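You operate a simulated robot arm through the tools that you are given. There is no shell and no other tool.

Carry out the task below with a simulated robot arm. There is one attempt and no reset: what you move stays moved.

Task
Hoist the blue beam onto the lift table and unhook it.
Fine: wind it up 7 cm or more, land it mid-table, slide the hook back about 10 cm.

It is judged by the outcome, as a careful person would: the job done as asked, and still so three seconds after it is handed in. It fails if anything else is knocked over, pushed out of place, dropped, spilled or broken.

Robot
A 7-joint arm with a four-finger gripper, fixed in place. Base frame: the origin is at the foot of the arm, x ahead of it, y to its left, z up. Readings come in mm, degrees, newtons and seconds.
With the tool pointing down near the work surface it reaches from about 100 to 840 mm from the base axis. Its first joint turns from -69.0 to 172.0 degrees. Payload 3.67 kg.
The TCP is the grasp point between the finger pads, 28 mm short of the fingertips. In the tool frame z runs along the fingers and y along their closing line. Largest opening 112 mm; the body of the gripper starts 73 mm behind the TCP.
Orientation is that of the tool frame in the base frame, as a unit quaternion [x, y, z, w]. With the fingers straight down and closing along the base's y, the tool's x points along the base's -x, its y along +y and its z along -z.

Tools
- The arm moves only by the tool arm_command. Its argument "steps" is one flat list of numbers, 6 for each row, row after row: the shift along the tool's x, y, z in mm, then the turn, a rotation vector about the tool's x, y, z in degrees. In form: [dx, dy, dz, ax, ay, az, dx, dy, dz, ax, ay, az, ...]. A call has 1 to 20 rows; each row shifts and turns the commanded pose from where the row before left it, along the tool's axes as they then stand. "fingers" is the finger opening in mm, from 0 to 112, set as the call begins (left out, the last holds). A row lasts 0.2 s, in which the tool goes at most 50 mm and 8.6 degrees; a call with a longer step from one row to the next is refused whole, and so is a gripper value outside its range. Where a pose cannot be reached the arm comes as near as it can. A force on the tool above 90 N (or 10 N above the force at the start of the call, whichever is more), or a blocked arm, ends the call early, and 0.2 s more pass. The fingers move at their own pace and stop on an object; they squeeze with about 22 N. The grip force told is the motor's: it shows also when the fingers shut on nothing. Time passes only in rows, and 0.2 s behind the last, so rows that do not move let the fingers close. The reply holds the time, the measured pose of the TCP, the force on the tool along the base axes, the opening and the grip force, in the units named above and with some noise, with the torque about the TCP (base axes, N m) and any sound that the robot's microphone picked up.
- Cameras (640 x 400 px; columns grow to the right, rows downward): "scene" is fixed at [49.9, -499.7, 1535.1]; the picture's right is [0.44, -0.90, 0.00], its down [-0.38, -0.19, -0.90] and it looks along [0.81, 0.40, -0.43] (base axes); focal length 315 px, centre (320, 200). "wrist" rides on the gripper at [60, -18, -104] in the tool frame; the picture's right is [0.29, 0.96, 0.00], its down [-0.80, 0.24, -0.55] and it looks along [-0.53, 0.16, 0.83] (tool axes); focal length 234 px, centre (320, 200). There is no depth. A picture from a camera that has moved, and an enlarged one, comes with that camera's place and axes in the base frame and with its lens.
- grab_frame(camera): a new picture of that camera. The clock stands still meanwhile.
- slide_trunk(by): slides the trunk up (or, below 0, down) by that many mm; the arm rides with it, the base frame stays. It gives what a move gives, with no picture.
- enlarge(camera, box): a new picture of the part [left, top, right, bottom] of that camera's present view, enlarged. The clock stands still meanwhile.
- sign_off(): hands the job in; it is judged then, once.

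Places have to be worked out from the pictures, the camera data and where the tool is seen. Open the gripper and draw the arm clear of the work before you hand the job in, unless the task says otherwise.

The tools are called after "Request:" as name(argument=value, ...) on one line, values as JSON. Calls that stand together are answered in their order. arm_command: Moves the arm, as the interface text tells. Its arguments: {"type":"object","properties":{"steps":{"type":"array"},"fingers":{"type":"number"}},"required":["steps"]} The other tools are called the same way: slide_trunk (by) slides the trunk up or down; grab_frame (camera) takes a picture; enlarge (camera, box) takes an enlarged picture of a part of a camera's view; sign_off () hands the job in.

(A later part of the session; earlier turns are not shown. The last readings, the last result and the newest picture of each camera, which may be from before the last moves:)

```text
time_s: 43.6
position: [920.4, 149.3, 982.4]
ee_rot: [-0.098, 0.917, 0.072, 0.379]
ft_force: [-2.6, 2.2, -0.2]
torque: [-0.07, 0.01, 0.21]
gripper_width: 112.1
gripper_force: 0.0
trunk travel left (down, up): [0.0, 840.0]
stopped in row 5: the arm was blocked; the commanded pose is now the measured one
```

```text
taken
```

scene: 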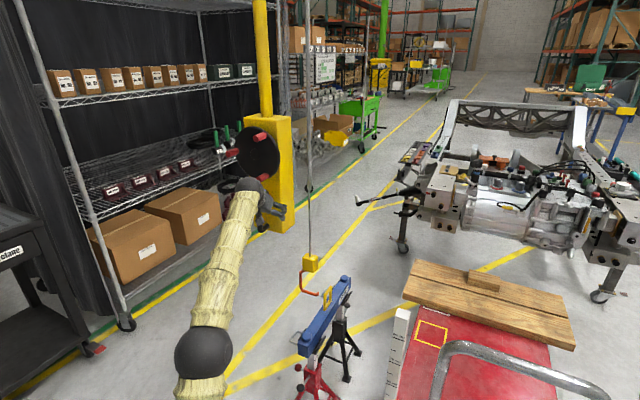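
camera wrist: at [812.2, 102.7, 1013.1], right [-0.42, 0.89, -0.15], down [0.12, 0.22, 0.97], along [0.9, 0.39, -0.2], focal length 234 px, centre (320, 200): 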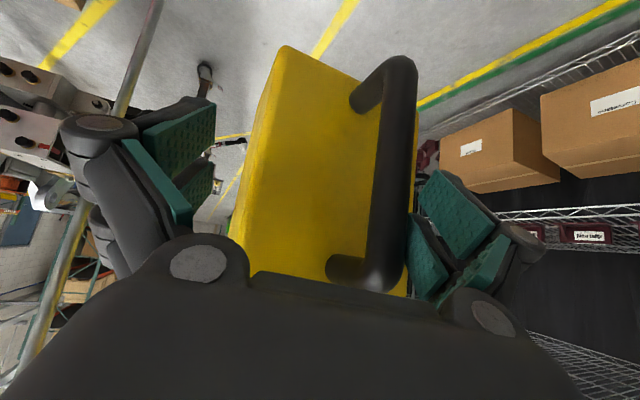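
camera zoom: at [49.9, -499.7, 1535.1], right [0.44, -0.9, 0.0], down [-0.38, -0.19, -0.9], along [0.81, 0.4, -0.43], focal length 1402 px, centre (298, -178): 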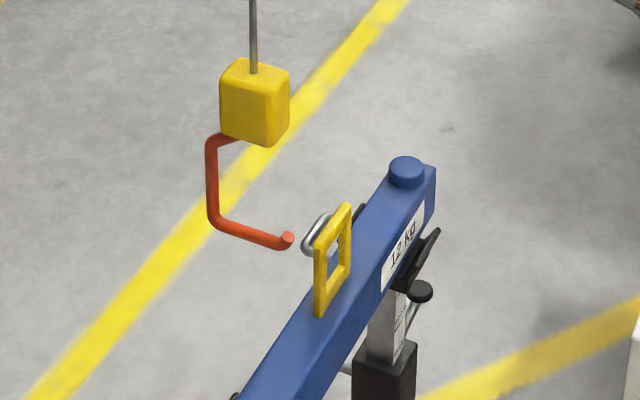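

From both views the hook lip tracks straight into the centre of the eye as it moves along -y, so no height change is needed. I'll push the handle slowly in -y with the right finger, about 40 mm for now.

Request:
arm_command(steps=[0.6, -4.85, -1, 0, 0, 0, 0.6, -4.85, -1, 0, 0, 0, 0.6, -4.85, -1, 0, 0, 0, 0.6, -4.85, -1, 0, 0, 0, 0.6, -4.85, -1, 0, 0, 0, 0.6, -4.85, -1, 0, 0, 0, 0.6, -4.85, -1, 0, 0, 0, 0.6, -4.85, -1, 0, 0, 0])

Request:
enlarge(camera="scene", box=[280, 240, 370, 330])

Request:
grab_frame(camera="wrist")

```text
time_s: 45.5
position: [920.5, 115.3, 981.9]
ee_rot: [-0.101, 0.918, 0.069, 0.378]
ft_force: [-2.3, 6.6, 1.5]
torque: [-0.12, 0.02, 0.09]
gripper_width: 112.3
gripper_force: 0.0
trunk travel left (down, up): [0.0, 840.0]
```

```text
4.44 times, centred on (325, 285) of scene
camera zoom: at [49.9, -499.7, 1535.1], right [0.44, -0.9, 0.0], down [-0.38, -0.19, -0.9], along [0.81, 0.4, -0.43], focal length 1402 px, centre (298, -178)
```

zoom: 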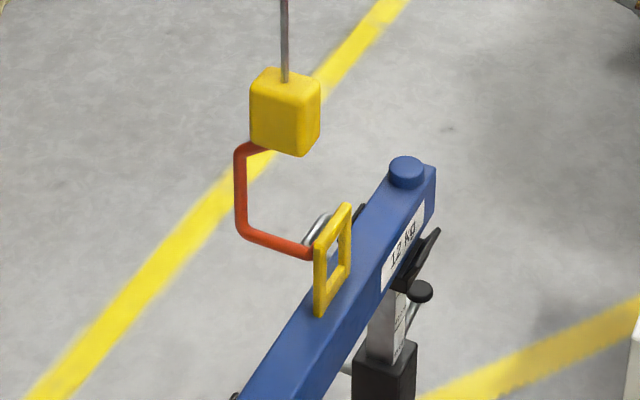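

```text
taken
camera wrist: at [810.5, 68.9, 1012.2], right [-0.43, 0.89, -0.15], down [0.12, 0.23, 0.97], along [0.9, 0.39, -0.2], focal length 234 px, centre (320, 200)
```

wrist: 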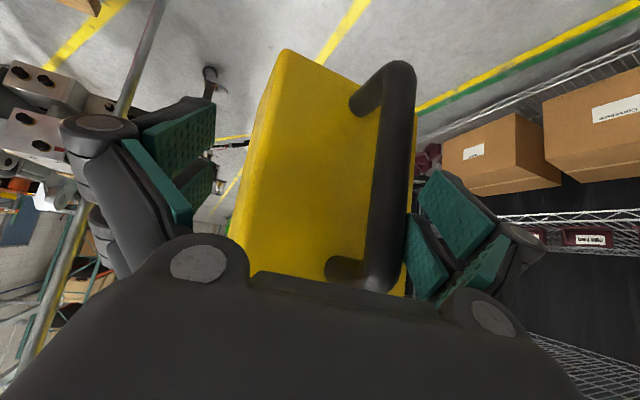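

Tracking is clean at 6.6 N push, and the lip is heading into the hole. I'll continue 30 mm, then check.

Request:
arm_command(steps=[0.6, -4.85, -1, 0, 0, 0, 0.6, -4.85, -1, 0, 0, 0, 0.6, -4.85, -1, 0, 0, 0, 0.6, -4.85, -1, 0, 0, 0, 0.6, -4.85, -1, 0, 0, 0, 0.6, -4.85, -1, 0, 0, 0])

Request:
enlarge(camera="scene", box=[280, 240, 370, 330])

```text
time_s: 46.9
position: [919.5, 87.2, 981.5]
ee_rot: [-0.101, 0.918, 0.069, 0.377]
ft_force: [-5.9, 8.0, 1.3]
torque: [-0.2, -0.16, 0.31]
gripper_width: 111.9
gripper_force: 0.1
trunk travel left (down, up): [0.0, 840.0]
```

```text
4.44 times, centred on (325, 285) of scene
camera zoom: at [49.9, -499.7, 1535.1], right [0.44, -0.9, 0.0], down [-0.38, -0.19, -0.9], along [0.81, 0.4, -0.43], focal length 1402 px, centre (298, -178)
```

zoom: 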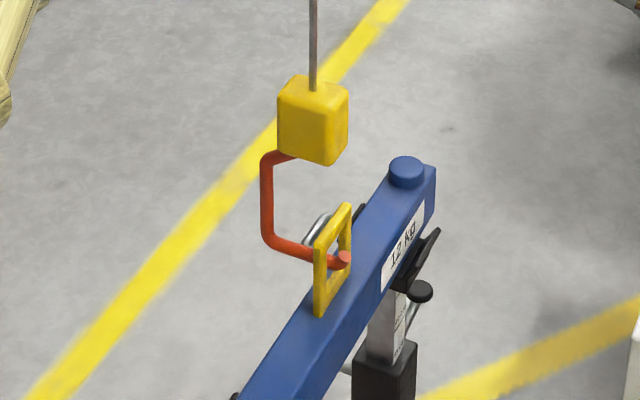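

The lip is through the eye with its tip about 20 mm past. Another 25 mm will centre it under the cable.

Request:
arm_command(steps=[0.6, -4.85, -1, 0, 0, 0, 0.6, -4.85, -1, 0, 0, 0, 0.6, -4.85, -1, 0, 0, 0, 0.6, -4.85, -1, 0, 0, 0, 0.6, -4.85, -1, 0, 0, 0])

Request:
enlarge(camera="scene", box=[280, 240, 370, 330])

Request:
enlarge(camera="scene", box=[180, 80, 340, 260])

```text
time_s: 48.0
position: [919.8, 61.7, 982.3]
ee_rot: [-0.101, 0.918, 0.069, 0.378]
ft_force: [-5.3, 7.3, -0.3]
torque: [-0.33, -0.12, 0.26]
gripper_width: 111.9
gripper_force: 0.1
trunk travel left (down, up): [0.0, 840.0]
```

```text
4.44 times, centred on (325, 285) of scene
camera zoom: at [49.9, -499.7, 1535.1], right [0.44, -0.9, 0.0], down [-0.38, -0.19, -0.9], along [0.81, 0.4, -0.43], focal length 1402 px, centre (298, -178)
```

zoom: 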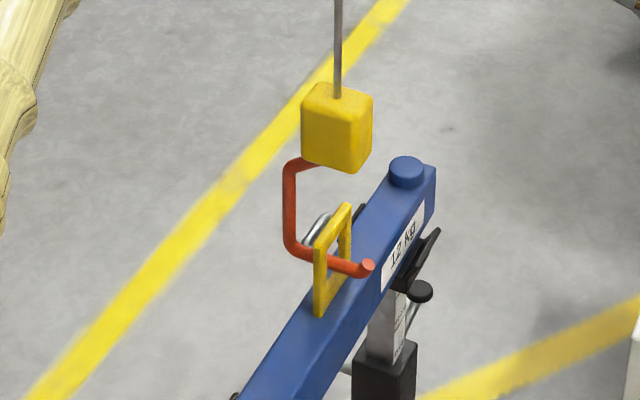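

```text
2.22 times, centred on (260, 170) of scene
camera zoom: at [49.9, -499.7, 1535.1], right [0.44, -0.9, 0.0], down [-0.38, -0.19, -0.9], along [0.81, 0.4, -0.43], focal length 701 px, centre (453, 267)
```

zoom: 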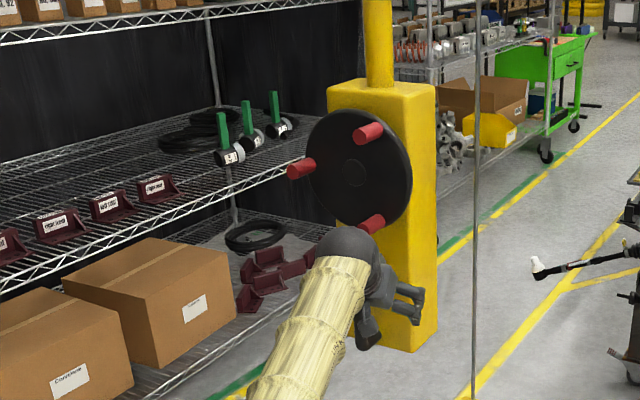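

The hook is fully engaged. Next is the winch: I'll ease off the handle, back straight out about 100 mm, then raise the trunk to wheel height.

Request:
arm_command(steps=[-0.4, 2.9, 0.6, 0, 0, 0, 12, 4.1, -12, 0, 0, 0, 12, 4.1, -12, 0, 0, 0, 12, 4.1, -12, 0, 0, 0, 12, 4.1, -12, 0, 0, 0, 12, 4.1, -12, 0, 0, 0, 12, 4.1, -12, 0, 0, 0])

Request:
slide_trunk(by=235)

Request:
grab_frame(camera="wrist")

Request:
grab_frame(camera="scene")

```text
time_s: 49.6
position: [814.9, 63.6, 983.8]
ee_rot: [-0.1, 0.918, 0.069, 0.378]
ft_force: [0.9, -0.1, 0.5]
torque: [-0.04, 0.04, -0.01]
gripper_width: 112.1
gripper_force: 0.0
trunk travel left (down, up): [0.0, 840.0]
```

```text
time_s: 52.1
position: [815.6, 64.0, 1218.6]
ee_rot: [-0.102, 0.918, 0.07, 0.378]
ft_force: [-0.6, 0.2, -0.4]
torque: [-0.01, 0.01, 0.04]
gripper_width: 111.9
gripper_force: 0.0
trunk travel left (down, up): [-235.0, 605.0]
```

```text
taken
camera wrist: at [707.0, 17.5, 1249.6], right [-0.43, 0.89, -0.15], down [0.12, 0.23, 0.97], along [0.9, 0.39, -0.2], focal length 234 px, centre (320, 200)
```

wrist: 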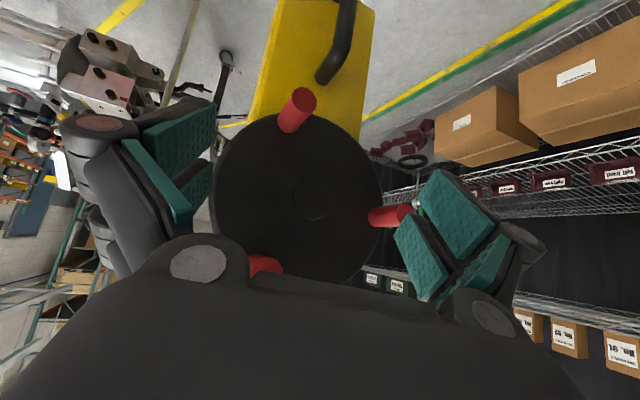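

```text
taken
```

scene: 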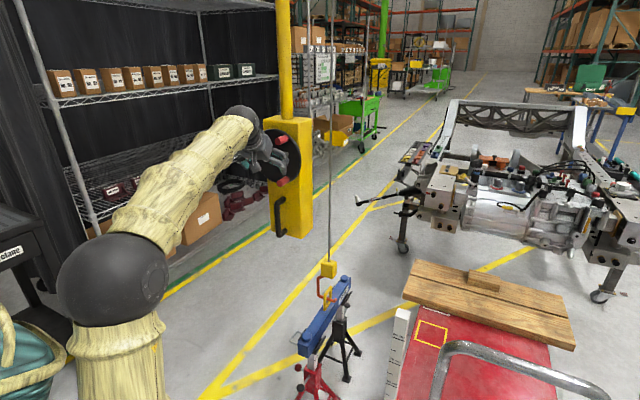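

The wheel hub is at about (914, 98, 1208) with three 25 mm knobs at 72 mm radius. The +y knob is at y≈170, z≈1208 and protrudes to x≈860. I'll move in front of it with open fingers, then check.

Request:
arm_command(steps=[-0.9, 14.6, 4.1, 0, 0, 0, -0.9, 14.6, 4.1, 0, 0, 0, -0.9, 14.6, 4.1, 0, 0, 0, -0.9, 14.6, 4.1, 0, 0, 0, -0.9, 14.6, 4.1, 0, 0, 0, -0.9, 14.6, 4.1, 0, 0, 0, -0.9, 14.6, 4.1, 0, 0, 0])

Request:
grab_frame(camera="wrist")

```text
time_s: 53.7
position: [823.1, 158.7, 1203.6]
ee_rot: [-0.095, 0.92, 0.078, 0.372]
ft_force: [-0.1, -0.2, 0.4]
torque: [0.01, -0.01, 0.02]
gripper_width: 112.0
gripper_force: 0.0
trunk travel left (down, up): [-235.0, 605.0]
```

```text
taken
camera wrist: at [715.7, 112.5, 1235.0], right [-0.42, 0.9, -0.13], down [0.14, 0.21, 0.97], along [0.9, 0.39, -0.21], focal length 234 px, centre (320, 200)
```

wrist: 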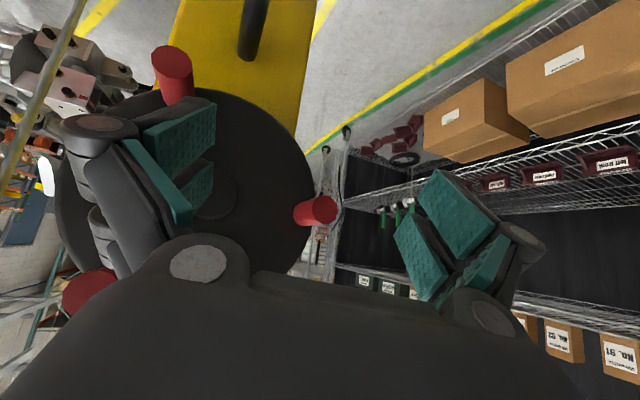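

The knob is centred between the fingers at about y=175, z=1207. I'll advance to x≈872 and check the pose before closing.

Request:
arm_command(steps=[-9.7, 1.1, 8.4, 0, 0, 0, -9.7, 1.1, 8.4, 0, 0, 0, -9.7, 1.1, 8.4, 0, 0, 0, -9.7, 1.1, 8.4, 0, 0, 0])

Request:
grab_frame(camera="wrist")

Request:
enlarge(camera="scene", box=[200, 80, 340, 200])

```text
time_s: 54.7
position: [862.7, 177.1, 1224.5]
ee_rot: [-0.096, 0.916, 0.074, 0.383]
ft_force: [0.0, -0.3, -0.7]
torque: [0.01, 0.01, 0.01]
gripper_width: 111.6
gripper_force: 0.1
trunk travel left (down, up): [-235.0, 605.0]
```

```text
taken
camera wrist: at [753.9, 130.2, 1253.2], right [-0.42, 0.89, -0.14], down [0.11, 0.21, 0.97], along [0.9, 0.39, -0.19], focal length 234 px, centre (320, 200)
```

wrist: 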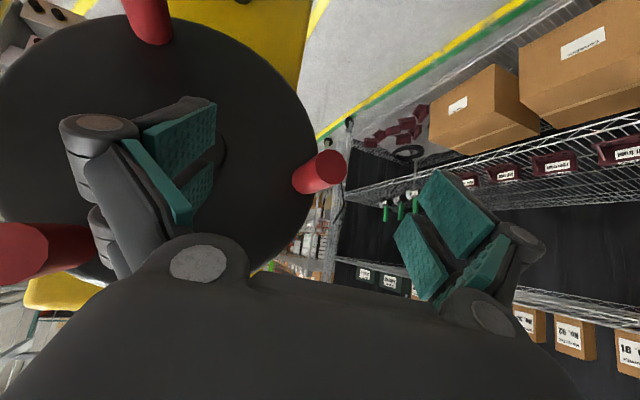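

```text
3.33 times, centred on (270, 140) of scene
camera zoom: at [49.9, -499.7, 1535.1], right [0.44, -0.9, 0.0], down [-0.38, -0.19, -0.9], along [0.81, 0.4, -0.43], focal length 1052 px, centre (487, 400)
```

zoom: 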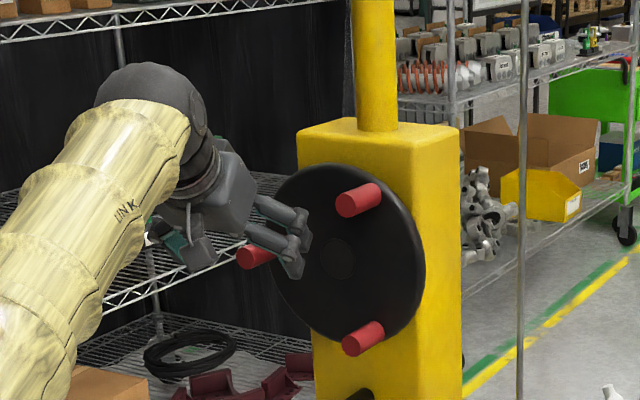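

The tool sits at z=1224 rather than the commanded 1207. I'll give it a couple of idle rows to see if it settles.

Request:
arm_command(steps=[0, 0, 0, 0, 0, 0, 0, 0, 0, 0, 0, 0, 0, 0, 0, 0, 0, 0])

```text
time_s: 55.5
position: [864.2, 176.0, 1221.5]
ee_rot: [-0.096, 0.916, 0.075, 0.382]
ft_force: [0.0, -0.3, 0.6]
torque: [0.0, 0.01, -0.02]
gripper_width: 112.0
gripper_force: 0.1
trunk travel left (down, up): [-235.0, 605.0]
```

It is converging slowly, so some joint is lagging rather than stuck. I'll wait longer.

Request:
arm_command(steps=[0, 0, 0, 0, 0, 0, 0, 0, 0, 0, 0, 0, 0, 0, 0, 0, 0, 0, 0, 0, 0, 0, 0, 0, 0, 0, 0, 0, 0, 0, 0, 0, 0, 0, 0, 0, 0, 0, 0, 0, 0, 0, 0, 0, 0, 0, 0, 0])

```text
time_s: 57.3
position: [865.7, 175.3, 1217.9]
ee_rot: [-0.095, 0.918, 0.075, 0.378]
ft_force: [0.0, -1.1, -0.4]
torque: [0.0, -0.02, 0.01]
gripper_width: 111.9
gripper_force: 0.1
trunk travel left (down, up): [-235.0, 605.0]
```

Convergence is about 2 mm/s. Comparing the poses that worked, extra tool yaw relative to the radial direction seems to help, so I'll yaw 8° more and see whether the error shrinks.

Request:
arm_command(steps=[0, 0, 0, -2.9, 0.3, -3, 0, 0, 0, -2.9, 0.3, -3, 0, 0, 0, 0, 0, 0, 0, 0, 0, 0, 0, 0])

```text
time_s: 58.3
position: [863.4, 187.0, 1211.9]
ee_rot: [-0.169, 0.909, 0.095, 0.369]
ft_force: [-0.4, 0.6, 0.1]
torque: [-0.03, 0.01, -0.05]
gripper_width: 112.2
gripper_force: 0.2
trunk travel left (down, up): [-235.0, 605.0]
```

Request:
arm_command(steps=[0, 0, 0, 0, 0, 0, 0, 0, 0, 0, 0, 0, 0, 0, 0, 0, 0, 0])

Request:
grab_frame(camera="wrist")

```text
time_s: 59.1
position: [862.3, 186.4, 1213.1]
ee_rot: [-0.169, 0.909, 0.095, 0.37]
ft_force: [-0.2, -1.1, 0.6]
torque: [0.0, 0.03, 0.01]
gripper_width: 112.0
gripper_force: 0.0
trunk travel left (down, up): [-235.0, 605.0]
```

```text
taken
camera wrist: at [763.0, 125.1, 1243.4], right [-0.55, 0.82, -0.16], down [0.09, 0.24, 0.97], along [0.83, 0.52, -0.21], focal length 234 px, centre (320, 200)
```

wrist: 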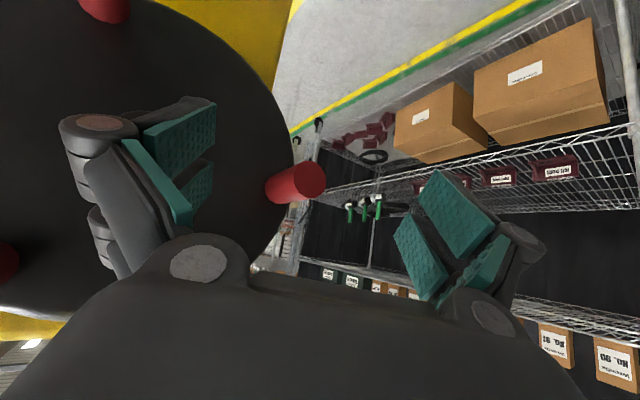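

Now it holds steady at (862, 186, 1213) with yaw 25°. The knob measures y≈178, z≈1210. I'll make a small correction to (873, 178, 1210) and then close gently on it.

Request:
arm_command(steps=[-1.6, -6, 3.3, 0, 0, 0, -1.7, -6, 3.3, 0, 0, 0, 0, 0, 0, 0, 0, 0])

Request:
arm_command(steps=[0, 0, 0, 0, 0, 0, 0, 0, 0, 0, 0, 0, 0, 0, 0, 0, 0, 0], fingers=5)

Request:
grab_frame(camera="wrist")

Request:
enlarge(camera="scene", box=[200, 80, 340, 200])

```text
time_s: 59.9
position: [874.1, 178.0, 1210.2]
ee_rot: [-0.168, 0.909, 0.096, 0.37]
ft_force: [0.0, 0.2, -0.2]
torque: [-0.04, 0.0, 0.03]
gripper_width: 112.0
gripper_force: 0.1
trunk travel left (down, up): [-235.0, 605.0]
```

```text
time_s: 60.7
position: [870.6, 183.2, 1210.3]
ee_rot: [-0.17, 0.908, 0.096, 0.37]
ft_force: [-9.9, 21.1, 1.5]
torque: [0.15, 0.07, -0.2]
gripper_width: 29.7
gripper_force: 45.3
trunk travel left (down, up): [-235.0, 605.0]
```

```text
taken
camera wrist: at [771.8, 120.7, 1241.2], right [-0.56, 0.82, -0.16], down [0.09, 0.25, 0.97], along [0.83, 0.52, -0.21], focal length 234 px, centre (320, 200)
```

wrist: 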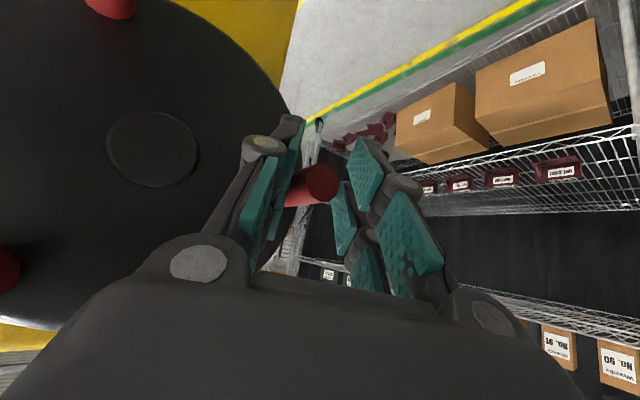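

```text
3.33 times, centred on (270, 140) of scene
camera zoom: at [49.9, -499.7, 1535.1], right [0.44, -0.9, 0.0], down [-0.38, -0.19, -0.9], along [0.81, 0.4, -0.43], focal length 1052 px, centre (487, 400)
```

zoom: 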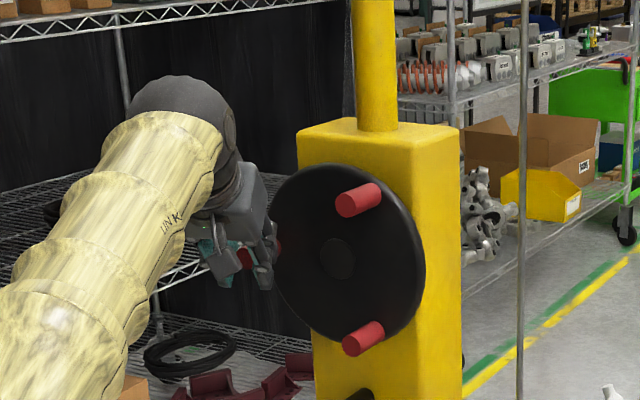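

The fingers stopped at 29.7 mm with a 23 N sideways load, so only the right finger is bearing on the knob, which sits to the +y side of my centre. I'll shift about 8 mm along the closing line so the grip centres.

Request:
arm_command(steps=[0, 4, 0, 0, 0, 0, 0, 4, 0, 0, 0, 0, 0, 0, 0, 0, 0, 0])

```text
time_s: 61.5
position: [871.6, 182.1, 1212.1]
ee_rot: [-0.167, 0.909, 0.095, 0.369]
ft_force: [-2.6, -6.6, -0.6]
torque: [-0.04, 0.01, -1.36]
gripper_width: 29.6
gripper_force: 45.3
trunk travel left (down, up): [-235.0, 605.0]
```

The knob is gripped (about 29 mm, at y=182, z=1211). The knob spacing gives a wheel centre near (100, 1211) with radius ≈82. I'll try turning it 20° upward along the arc and see which way the hook goes.

Request:
arm_command(steps=[-4.96, 0.06, -5.17, 0, 0, 0, -4.76, -0.53, -5.31, 0, 0, 0, -4.54, -1.1, -5.42, 0, 0, 0, -4.28, -1.66, -5.48, 0, 0, 0])

Request:
enlarge(camera="scene", box=[200, 80, 340, 200])

Request:
enlarge(camera="scene", box=[280, 240, 370, 330])

```text
time_s: 62.5
position: [872.1, 180.1, 1238.4]
ee_rot: [-0.168, 0.909, 0.095, 0.37]
ft_force: [-17.7, -10.1, -15.5]
torque: [0.29, 0.09, -0.48]
gripper_width: 25.8
gripper_force: 44.8
trunk travel left (down, up): [-235.0, 605.0]
```

```text
3.33 times, centred on (270, 140) of scene
camera zoom: at [49.9, -499.7, 1535.1], right [0.44, -0.9, 0.0], down [-0.38, -0.19, -0.9], along [0.81, 0.4, -0.43], focal length 1052 px, centre (487, 400)
```

zoom: 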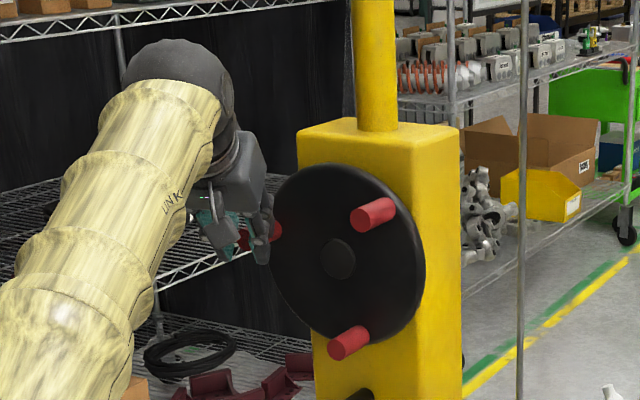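

```text
4.44 times, centred on (325, 285) of scene
camera zoom: at [49.9, -499.7, 1535.1], right [0.44, -0.9, 0.0], down [-0.38, -0.19, -0.9], along [0.81, 0.4, -0.43], focal length 1402 px, centre (298, -178)
```

zoom: 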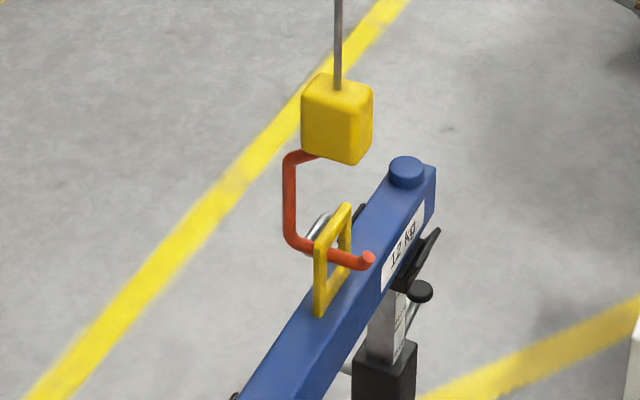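

That wound the wheel about 16° and raised the hook about 9 mm, so pushing the +y knob up and over the top winds up (roughly 0.55 mm per degree). I'll continue along the arc to about 45°, where the finger can push the knob positively in -y across the top.

Request:
arm_command(steps=[-3.77, -1.74, -4.99, 0, 0, 0, -3.44, -2.22, -4.92, 0, 0, 0, -3.18, -2.69, -4.93, 0, 0, 0, -2.94, -3.07, -4.91, 0, 0, 0, -2.66, -3.36, -4.78, 0, 0, 0, -2.26, -3.84, -4.65, 0, 0, 0])

Request:
enlarge(camera="scene", box=[200, 80, 340, 200])

Request:
enlarge(camera="scene", box=[280, 240, 370, 330])

Request:
grab_frame(camera="wrist")

```text
time_s: 63.9
position: [865.0, 163.4, 1276.8]
ee_rot: [-0.169, 0.907, 0.096, 0.373]
ft_force: [-33.5, 17.6, 7.3]
torque: [0.88, 0.52, 0.57]
gripper_width: 20.7
gripper_force: 14.7
trunk travel left (down, up): [-235.0, 605.0]
```

```text
3.33 times, centred on (270, 140) of scene
camera zoom: at [49.9, -499.7, 1535.1], right [0.44, -0.9, 0.0], down [-0.38, -0.19, -0.9], along [0.81, 0.4, -0.43], focal length 1052 px, centre (487, 400)
```

zoom: 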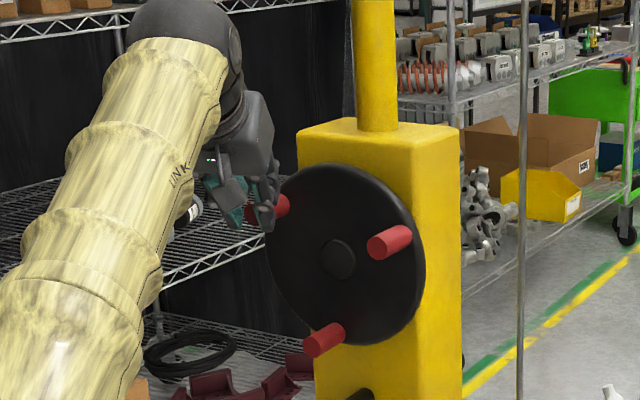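

```text
4.44 times, centred on (325, 285) of scene
camera zoom: at [49.9, -499.7, 1535.1], right [0.44, -0.9, 0.0], down [-0.38, -0.19, -0.9], along [0.81, 0.4, -0.43], focal length 1402 px, centre (298, -178)
```

zoom: 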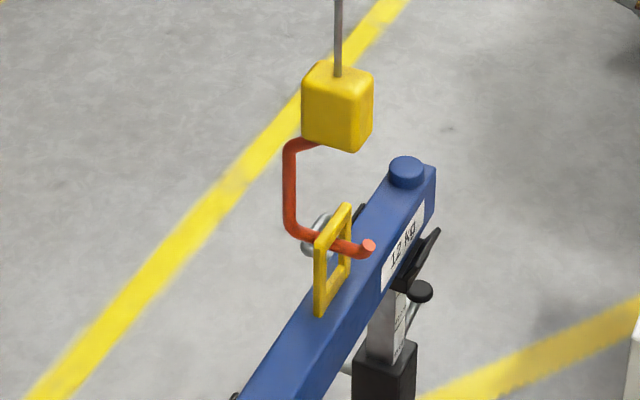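

```text
taken
camera wrist: at [765.1, 101.2, 1306.3], right [-0.55, 0.82, -0.16], down [0.08, 0.24, 0.97], along [0.83, 0.52, -0.2], focal length 234 px, centre (320, 200)
```

wrist: 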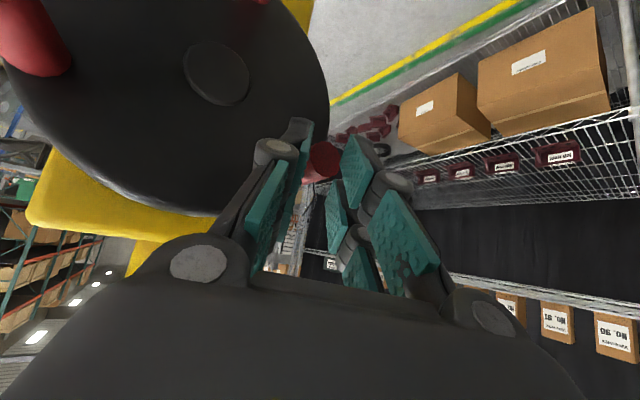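

The knob slipped toward the fingertips since a side grip relies on friction when the push is vertical. The hook has risen about 22 mm and is close to touching the eye. Pushing knobs near the top or bottom of the wheel sideways will be stronger. I'll open the fingers and check that the wheel holds.

Request:
arm_command(steps=[0, 0, 0, 0, 0, 0, 0, 0, 0, 0, 0, 0], fingers=80)

Request:
enlarge(camera="scene", box=[200, 80, 340, 200])

Request:
enlarge(camera="scene", box=[280, 240, 370, 330])

Request:
grab_frame(camera="wrist")

```text
time_s: 64.5
position: [871.2, 157.9, 1271.7]
ee_rot: [-0.168, 0.909, 0.095, 0.37]
ft_force: [-0.1, -0.6, -0.7]
torque: [0.03, 0.0, 0.06]
gripper_width: 80.0
gripper_force: 0.0
trunk travel left (down, up): [-235.0, 605.0]
```

```text
3.33 times, centred on (270, 140) of scene
camera zoom: at [49.9, -499.7, 1535.1], right [0.44, -0.9, 0.0], down [-0.38, -0.19, -0.9], along [0.81, 0.4, -0.43], focal length 1052 px, centre (487, 400)
```

zoom: 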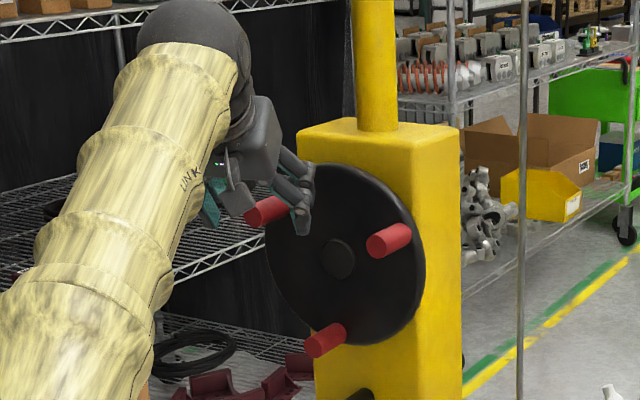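

```text
4.44 times, centred on (325, 285) of scene
camera zoom: at [49.9, -499.7, 1535.1], right [0.44, -0.9, 0.0], down [-0.38, -0.19, -0.9], along [0.81, 0.4, -0.43], focal length 1402 px, centre (298, -178)
```

zoom: 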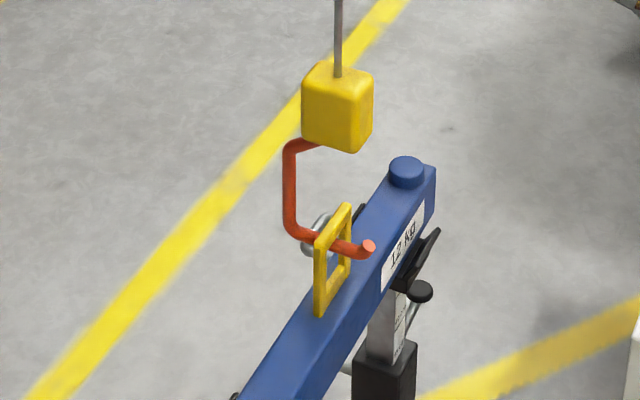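

```text
taken
camera wrist: at [771.4, 97.8, 1301.6], right [-0.55, 0.82, -0.16], down [0.09, 0.24, 0.97], along [0.83, 0.52, -0.21], focal length 234 px, centre (320, 200)
```

wrist: 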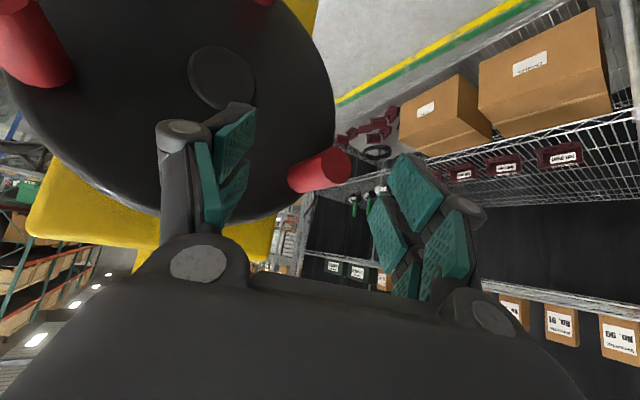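

The wheel holds position on its own with the knob at about 42°. Sideways pushes at the top or bottom would shove the low-friction trolley, so I should only push vertically: down on the -y knob, then up on the +y knob. I'll back off, close the fingers and move above the -y knob at about (20, 1233).

Request:
arm_command(steps=[11.7, 6.6, -11.2, 0, 0, 0, 11.7, 6.6, -11.2, 0, 0, 0, 11.7, 6.6, -11.2, 0, 0, 0, 11.7, 6.6, -11.2, 0, 0, 0])

Request:
arm_command(steps=[0, 0, 0, 4.6, -0.3, 4.6, 0, 0, 0, 4.6, -0.3, 4.6, 0, -23.5, -7, 0, 0, 0, 0, -23.5, -7, 0, 0, 0, 0, -23.5, -7, 0, 0, 0, 0, -23.5, -7, 0, 0, 0, 0, -23.5, -7, 0, 0, 0, 0, -23.5, -7, 0, 0, 0], fingers=0)

Request:
grab_frame(camera="wrist")

Request:
enlarge(camera="scene", box=[200, 80, 340, 200])

```text
time_s: 65.5
position: [799.1, 160.9, 1273.5]
ee_rot: [-0.169, 0.909, 0.096, 0.37]
ft_force: [-0.2, 0.3, -0.9]
torque: [0.01, -0.03, -0.04]
gripper_width: 79.8
gripper_force: 0.2
trunk travel left (down, up): [-235.0, 605.0]
```

```text
time_s: 67.3
position: [793.8, 14.9, 1295.7]
ee_rot: [-0.063, 0.922, 0.052, 0.379]
ft_force: [-0.1, -1.1, -0.3]
torque: [0.04, 0.0, 0.01]
gripper_width: 0.0
gripper_force: 22.1
trunk travel left (down, up): [-235.0, 605.0]
```

```text
taken
camera wrist: at [683.2, -22.7, 1325.4], right [-0.35, 0.92, -0.16], down [0.14, 0.22, 0.97], along [0.92, 0.32, -0.21], focal length 234 px, centre (320, 200)
```

wrist: 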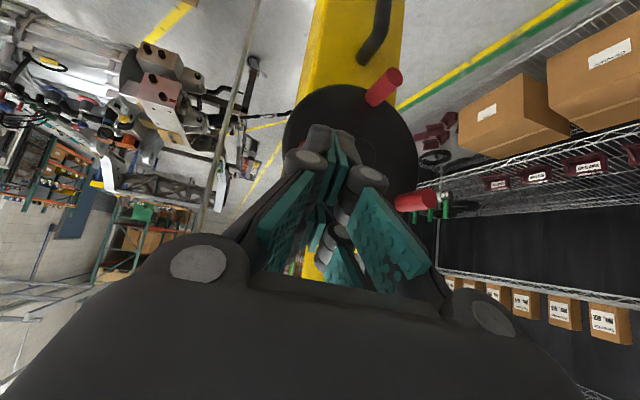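

```text
3.33 times, centred on (270, 140) of scene
camera zoom: at [49.9, -499.7, 1535.1], right [0.44, -0.9, 0.0], down [-0.38, -0.19, -0.9], along [0.81, 0.4, -0.43], focal length 1052 px, centre (487, 400)
```

zoom: 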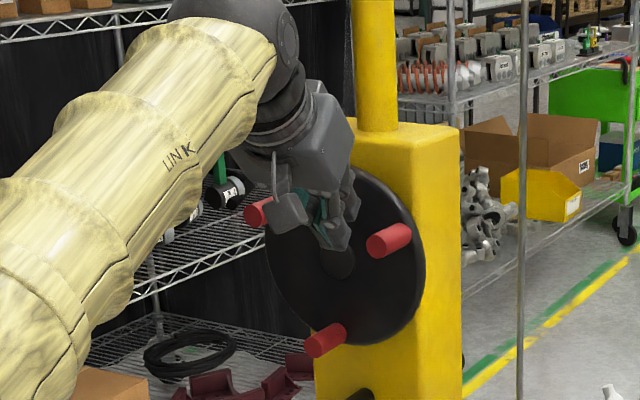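

The fingers are closed at (794, 15, 1296). Knob B is at about (y 20, z 1238). I'll advance over it with the fingertips at x≈885 and about 15 mm above it.

Request:
arm_command(steps=[-11.7, -2.6, 13.5, 0, 0, 0, -11.7, -2.6, 13.5, 0, 0, 0, -11.7, -2.6, 13.5, 0, 0, 0, -11.7, -2.6, 13.5, 0, 0, 0, 0, 0, 0, 0, 0, 0])

Request:
grab_frame(camera="wrist")

Request:
enlarge(camera="scene", box=[230, 100, 320, 180])

```text
time_s: 68.5
position: [865.0, 18.6, 1287.6]
ee_rot: [-0.063, 0.922, 0.052, 0.379]
ft_force: [-0.6, -0.4, 0.1]
torque: [-0.01, -0.03, 0.0]
gripper_width: 0.1
gripper_force: 21.6
trunk travel left (down, up): [-235.0, 605.0]
```

```text
taken
camera wrist: at [754.0, -20.2, 1318.4], right [-0.35, 0.92, -0.16], down [0.14, 0.22, 0.97], along [0.92, 0.32, -0.21], focal length 234 px, centre (320, 200)
```

wrist: 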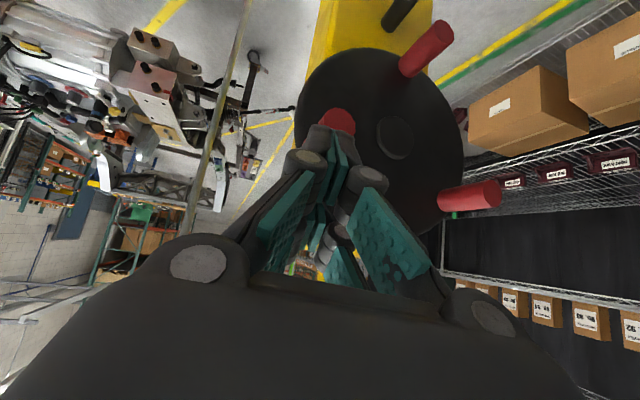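

```text
5.00 times, centred on (275, 140) of scene
camera zoom: at [49.9, -499.7, 1535.1], right [0.44, -0.9, 0.0], down [-0.38, -0.19, -0.9], along [0.81, 0.4, -0.43], focal length 1577 px, centre (545, 500)
```

zoom: 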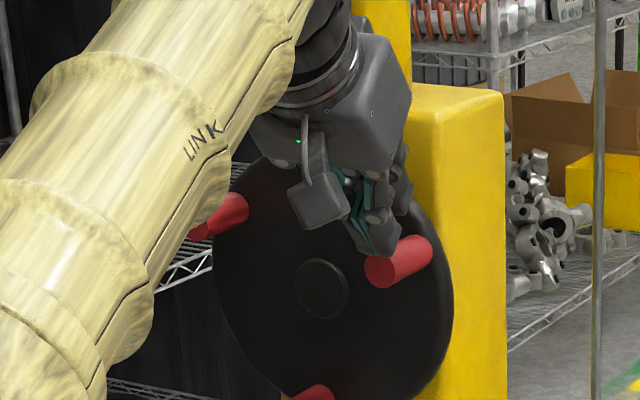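

The fingertips are just above knob B's top, near its centre line. I'll press down in small rows and watch the force.

Request:
arm_command(steps=[2.82, -1.2, 2.83, 0, 0, 0, 2.82, -1.2, 2.83, 0, 0, 0, 2.82, -0.2, 2.83, 0, 0, 0, 2.82, -0.2, 2.83, 0, 0, 0, 2.82, -0.2, 2.83, 0, 0, 0, 2.82, -0.2, 2.83, 0, 0, 0])

Request:
enlarge(camera="scene", box=[230, 100, 320, 180])

Request:
enlarge(camera="scene", box=[280, 240, 370, 330])

```text
time_s: 69.9
position: [866.0, 13.1, 1266.8]
ee_rot: [-0.064, 0.922, 0.053, 0.379]
ft_force: [-0.7, -0.3, 0.8]
torque: [-0.01, 0.01, 0.02]
gripper_width: 0.1
gripper_force: 21.8
trunk travel left (down, up): [-235.0, 605.0]
```

```text
5.00 times, centred on (275, 140) of scene
camera zoom: at [49.9, -499.7, 1535.1], right [0.44, -0.9, 0.0], down [-0.38, -0.19, -0.9], along [0.81, 0.4, -0.43], focal length 1577 px, centre (545, 500)
```

zoom: 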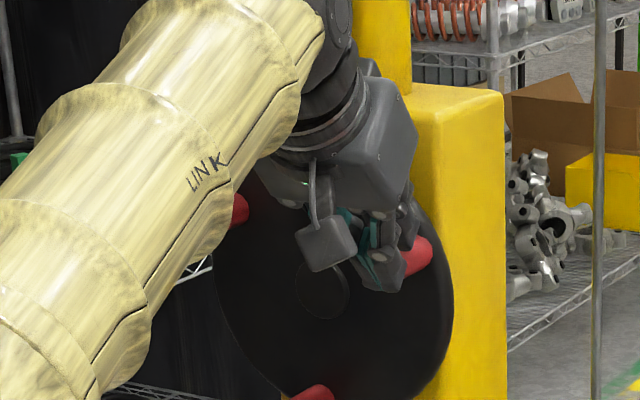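

```text
4.44 times, centred on (325, 285) of scene
camera zoom: at [49.9, -499.7, 1535.1], right [0.44, -0.9, 0.0], down [-0.38, -0.19, -0.9], along [0.81, 0.4, -0.43], focal length 1402 px, centre (298, -178)
```

zoom: 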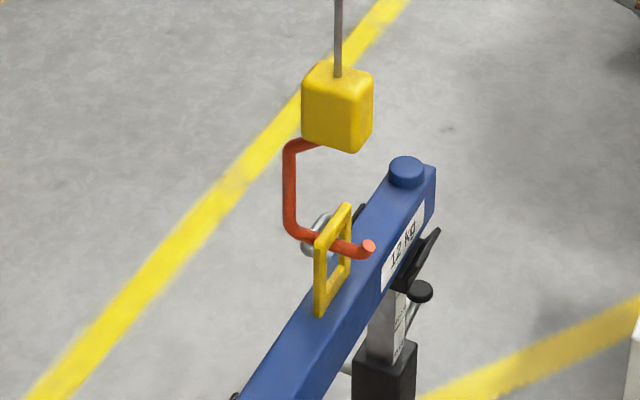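

No contact yet. Re-triangulating with more views puts the knobs' outer ends at x≈873 and the disc face at x≈930, with the hub near (y 103, z 1200) and knob B at about (26, 1229). I'll lift slightly, shift to +x and +y so the fingertips sit over the knob, and press again.

Request:
arm_command(steps=[-8.4, 3, 3, 0, 0, 0, -8.4, 3, 3, 0, 0, 0, 2.82, -0.2, 2.83, 0, 0, 0, 2.82, -0.2, 2.83, 0, 0, 0, 2.82, -0.2, 2.83, 0, 0, 0, 2.82, -0.2, 2.83, 0, 0, 0])

Request:
enlarge(camera="scene", box=[230, 100, 320, 180])

```text
time_s: 71.3
position: [875.0, 14.4, 1263.3]
ee_rot: [-0.061, 0.921, 0.053, 0.382]
ft_force: [-30.7, -39.9, 27.0]
torque: [-1.03, 0.96, 0.21]
gripper_width: 0.0
gripper_force: 21.7
trunk travel left (down, up): [-235.0, 605.0]
```

```text
5.00 times, centred on (275, 140) of scene
camera zoom: at [49.9, -499.7, 1535.1], right [0.44, -0.9, 0.0], down [-0.38, -0.19, -0.9], along [0.81, 0.4, -0.43], focal length 1577 px, centre (545, 500)
```

zoom: 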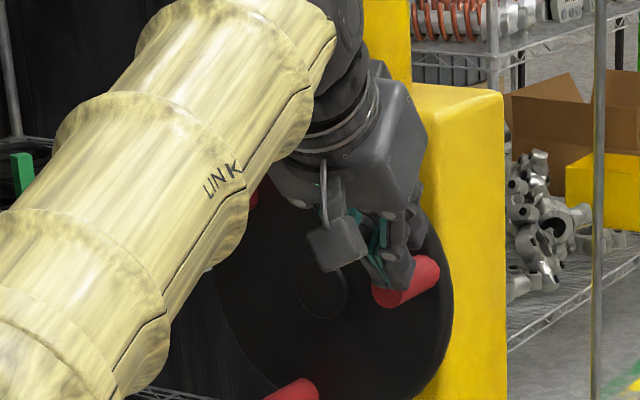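

There is contact now, but with 40 N sideways, so the tips are on the outer (-y) flank of the knob. I'll lift off a few millimetres, shift about 8 mm in +y to get over its crest, and press again.

Request:
arm_command(steps=[-5.6, 0.4, -5.6, 0, 0, 0, -5.6, 0.4, -5.6, 0, 0, 0, -0.6, 8, 1, 0, 0, 0, 0, 6, 0, 0, 0, 0])

Request:
grab_frame(camera="wrist")

Request:
enlarge(camera="scene", box=[230, 100, 320, 180])

```text
time_s: 72.3
position: [879.4, 36.4, 1272.5]
ee_rot: [-0.064, 0.922, 0.052, 0.379]
ft_force: [0.2, 0.6, 0.1]
torque: [-0.01, -0.01, 0.02]
gripper_width: 0.0
gripper_force: 21.6
trunk travel left (down, up): [-235.0, 605.0]
```

```text
taken
camera wrist: at [769.0, -0.7, 1303.9], right [-0.36, 0.92, -0.16], down [0.14, 0.22, 0.97], along [0.92, 0.32, -0.21], focal length 234 px, centre (320, 200)
```

wrist: 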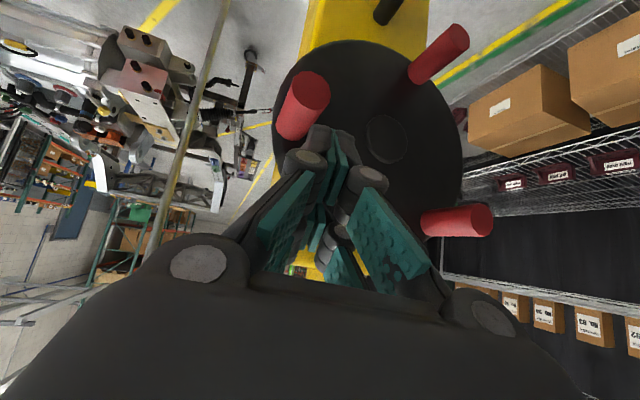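

```text
5.00 times, centred on (275, 140) of scene
camera zoom: at [49.9, -499.7, 1535.1], right [0.44, -0.9, 0.0], down [-0.38, -0.19, -0.9], along [0.81, 0.4, -0.43], focal length 1577 px, centre (545, 500)
```

zoom: 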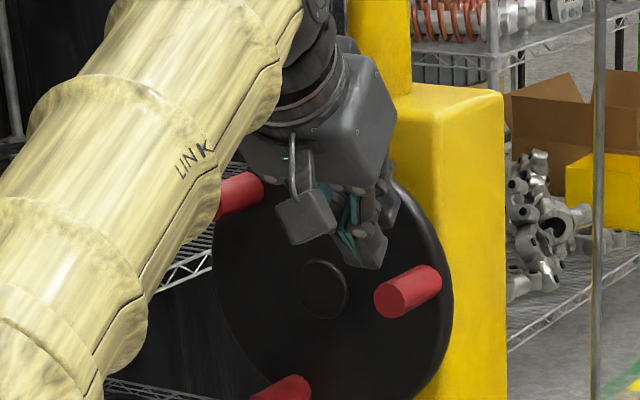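

Now the wheel is visible: it turned about 10° more, with knob B at about (22, 1217). I'll shift back 15 mm in -y so the tips are over its crest, then press down steadily.

Request:
arm_command(steps=[0.6, -7.4, -1.1, 0, 0, 0, 0.6, -7.4, -1.1, 0, 0, 0, 3.53, -0.24, 3.54, 0, 0, 0, 3.53, -0.24, 3.54, 0, 0, 0, 3.53, -0.24, 3.54, 0, 0, 0, 3.53, -0.24, 3.54, 0, 0, 0, 3.53, -0.24, 3.54, 0, 0, 0, 3.53, -0.24, 3.54, 0, 0, 0])

Request:
enlarge(camera="scene", box=[230, 100, 320, 180])

Request:
enlarge(camera="scene", box=[280, 240, 370, 330])

```text
time_s: 74.1
position: [876.0, 20.2, 1245.8]
ee_rot: [-0.064, 0.921, 0.053, 0.38]
ft_force: [-18.8, -9.1, 14.1]
torque: [-0.16, 0.69, -0.15]
gripper_width: 6.1
gripper_force: 36.2
trunk travel left (down, up): [-235.0, 605.0]
```

```text
5.00 times, centred on (275, 140) of scene
camera zoom: at [49.9, -499.7, 1535.1], right [0.44, -0.9, 0.0], down [-0.38, -0.19, -0.9], along [0.81, 0.4, -0.43], focal length 1577 px, centre (545, 500)
```

zoom: 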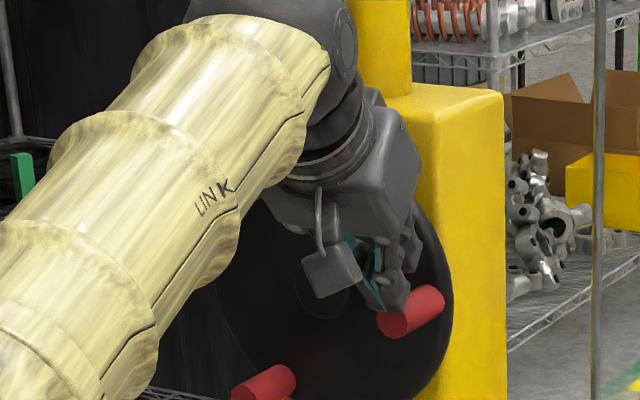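

```text
4.44 times, centred on (325, 285) of scene
camera zoom: at [49.9, -499.7, 1535.1], right [0.44, -0.9, 0.0], down [-0.38, -0.19, -0.9], along [0.81, 0.4, -0.43], focal length 1402 px, centre (298, -178)
```

zoom: 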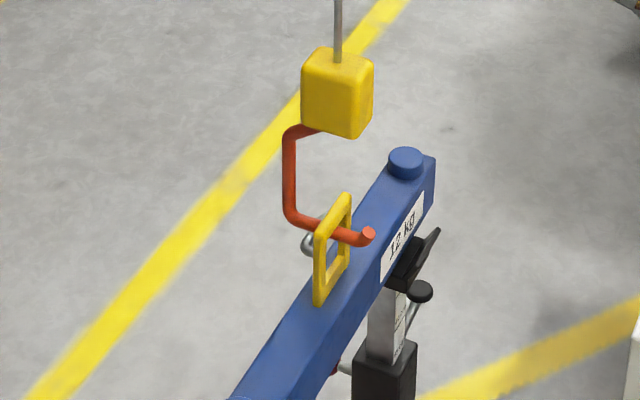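

The beam has lifted about 11 mm with only about 25 N at the knob, so the winch is easy to turn. I'll keep pushing this knob down along its arc.

Request:
arm_command(steps=[3.53, -0.24, 3.54, 0, 0, 0, 3.53, -0.24, 3.54, 0, 0, 0, 3.49, 0.25, 3.61, 0, 0, 0, 3.47, 0.55, 3.66, 0, 0, 0, 3.44, 0.94, 3.71, 0, 0, 0, 3.41, 1.24, 3.76, 0, 0, 0, 3.38, 1.73, 3.83, 0, 0, 0])

Request:
enlarge(camera="scene", box=[230, 100, 320, 180])

Request:
enlarge(camera="scene", box=[280, 240, 370, 330])

```text
time_s: 75.7
position: [878.7, 27.5, 1209.0]
ee_rot: [-0.064, 0.921, 0.053, 0.379]
ft_force: [-12.7, -3.2, 11.6]
torque: [0.05, 0.45, -0.14]
gripper_width: 5.9
gripper_force: 35.5
trunk travel left (down, up): [-235.0, 605.0]
```

```text
5.00 times, centred on (275, 140) of scene
camera zoom: at [49.9, -499.7, 1535.1], right [0.44, -0.9, 0.0], down [-0.38, -0.19, -0.9], along [0.81, 0.4, -0.43], focal length 1577 px, centre (545, 500)
```

zoom: 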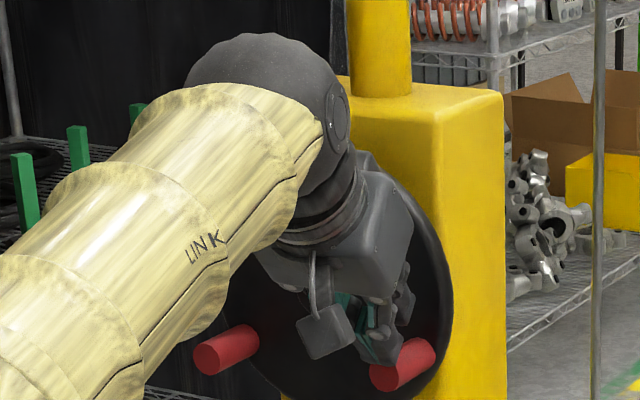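

```text
4.44 times, centred on (325, 285) of scene
camera zoom: at [49.9, -499.7, 1535.1], right [0.44, -0.9, 0.0], down [-0.38, -0.19, -0.9], along [0.81, 0.4, -0.43], focal length 1402 px, centre (298, -178)
```

zoom: 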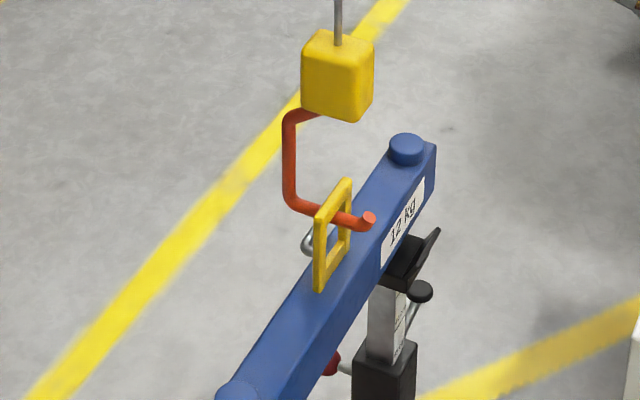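

The beam is up about 27 mm with the force steady at around 15 N. I'll continue pushing this knob along the lower part of its arc, to about 230°.

Request:
arm_command(steps=[4.19, 2.96, 4.94, 0, 0, 0, 3.94, 3.46, 4.8, 0, 0, 0, 3.68, 4.07, 4.67, 0, 0, 0, 3.37, 4.49, 4.44, 0, 0, 0, 2.97, 5.0, 4.16, 0, 0, 0])

Request:
grab_frame(camera="scene")

Request:
enlarge(camera="scene", box=[280, 240, 370, 330])

Request:
grab_frame(camera="wrist")

```text
time_s: 76.9
position: [878.4, 48.0, 1181.6]
ee_rot: [-0.064, 0.921, 0.053, 0.38]
ft_force: [-14.9, -3.8, 9.8]
torque: [-0.02, 0.57, -0.14]
gripper_width: 0.0
gripper_force: 36.1
trunk travel left (down, up): [-235.0, 605.0]
```

```text
taken
```

scene: 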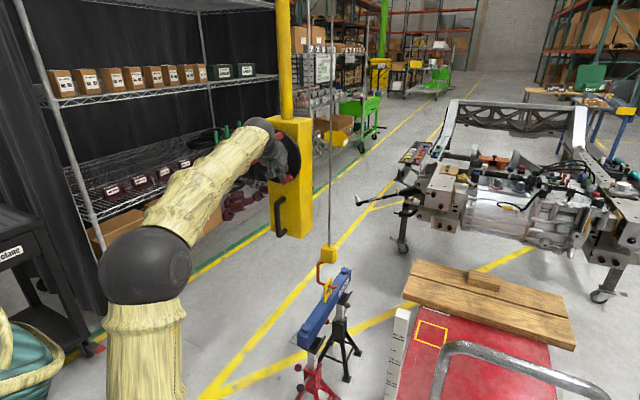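

```text
4.44 times, centred on (325, 285) of scene
camera zoom: at [49.9, -499.7, 1535.1], right [0.44, -0.9, 0.0], down [-0.38, -0.19, -0.9], along [0.81, 0.4, -0.43], focal length 1402 px, centre (298, -178)
```

zoom: 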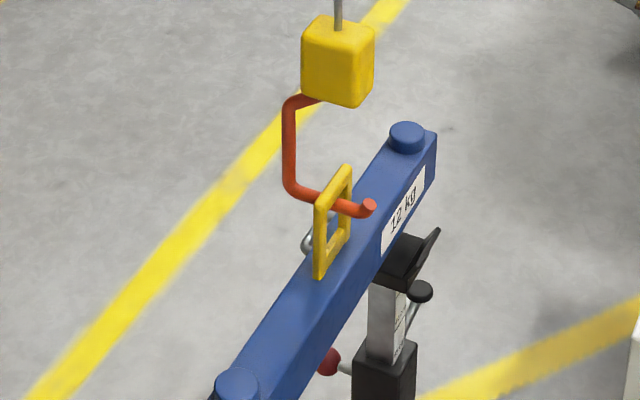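

```text
taken
camera wrist: at [766.3, 10.4, 1211.9], right [-0.35, 0.92, -0.16], down [0.14, 0.22, 0.97], along [0.92, 0.32, -0.21], focal length 234 px, centre (320, 200)
```

wrist: 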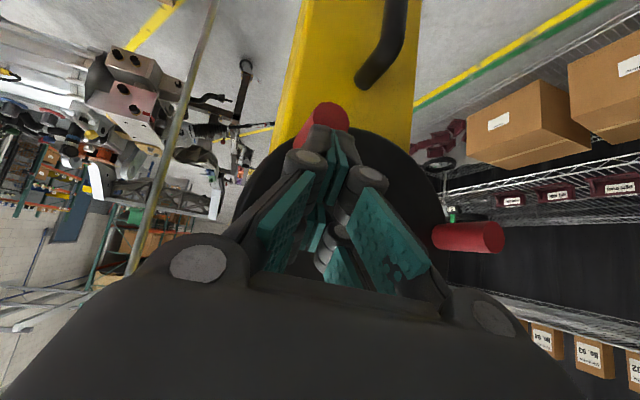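

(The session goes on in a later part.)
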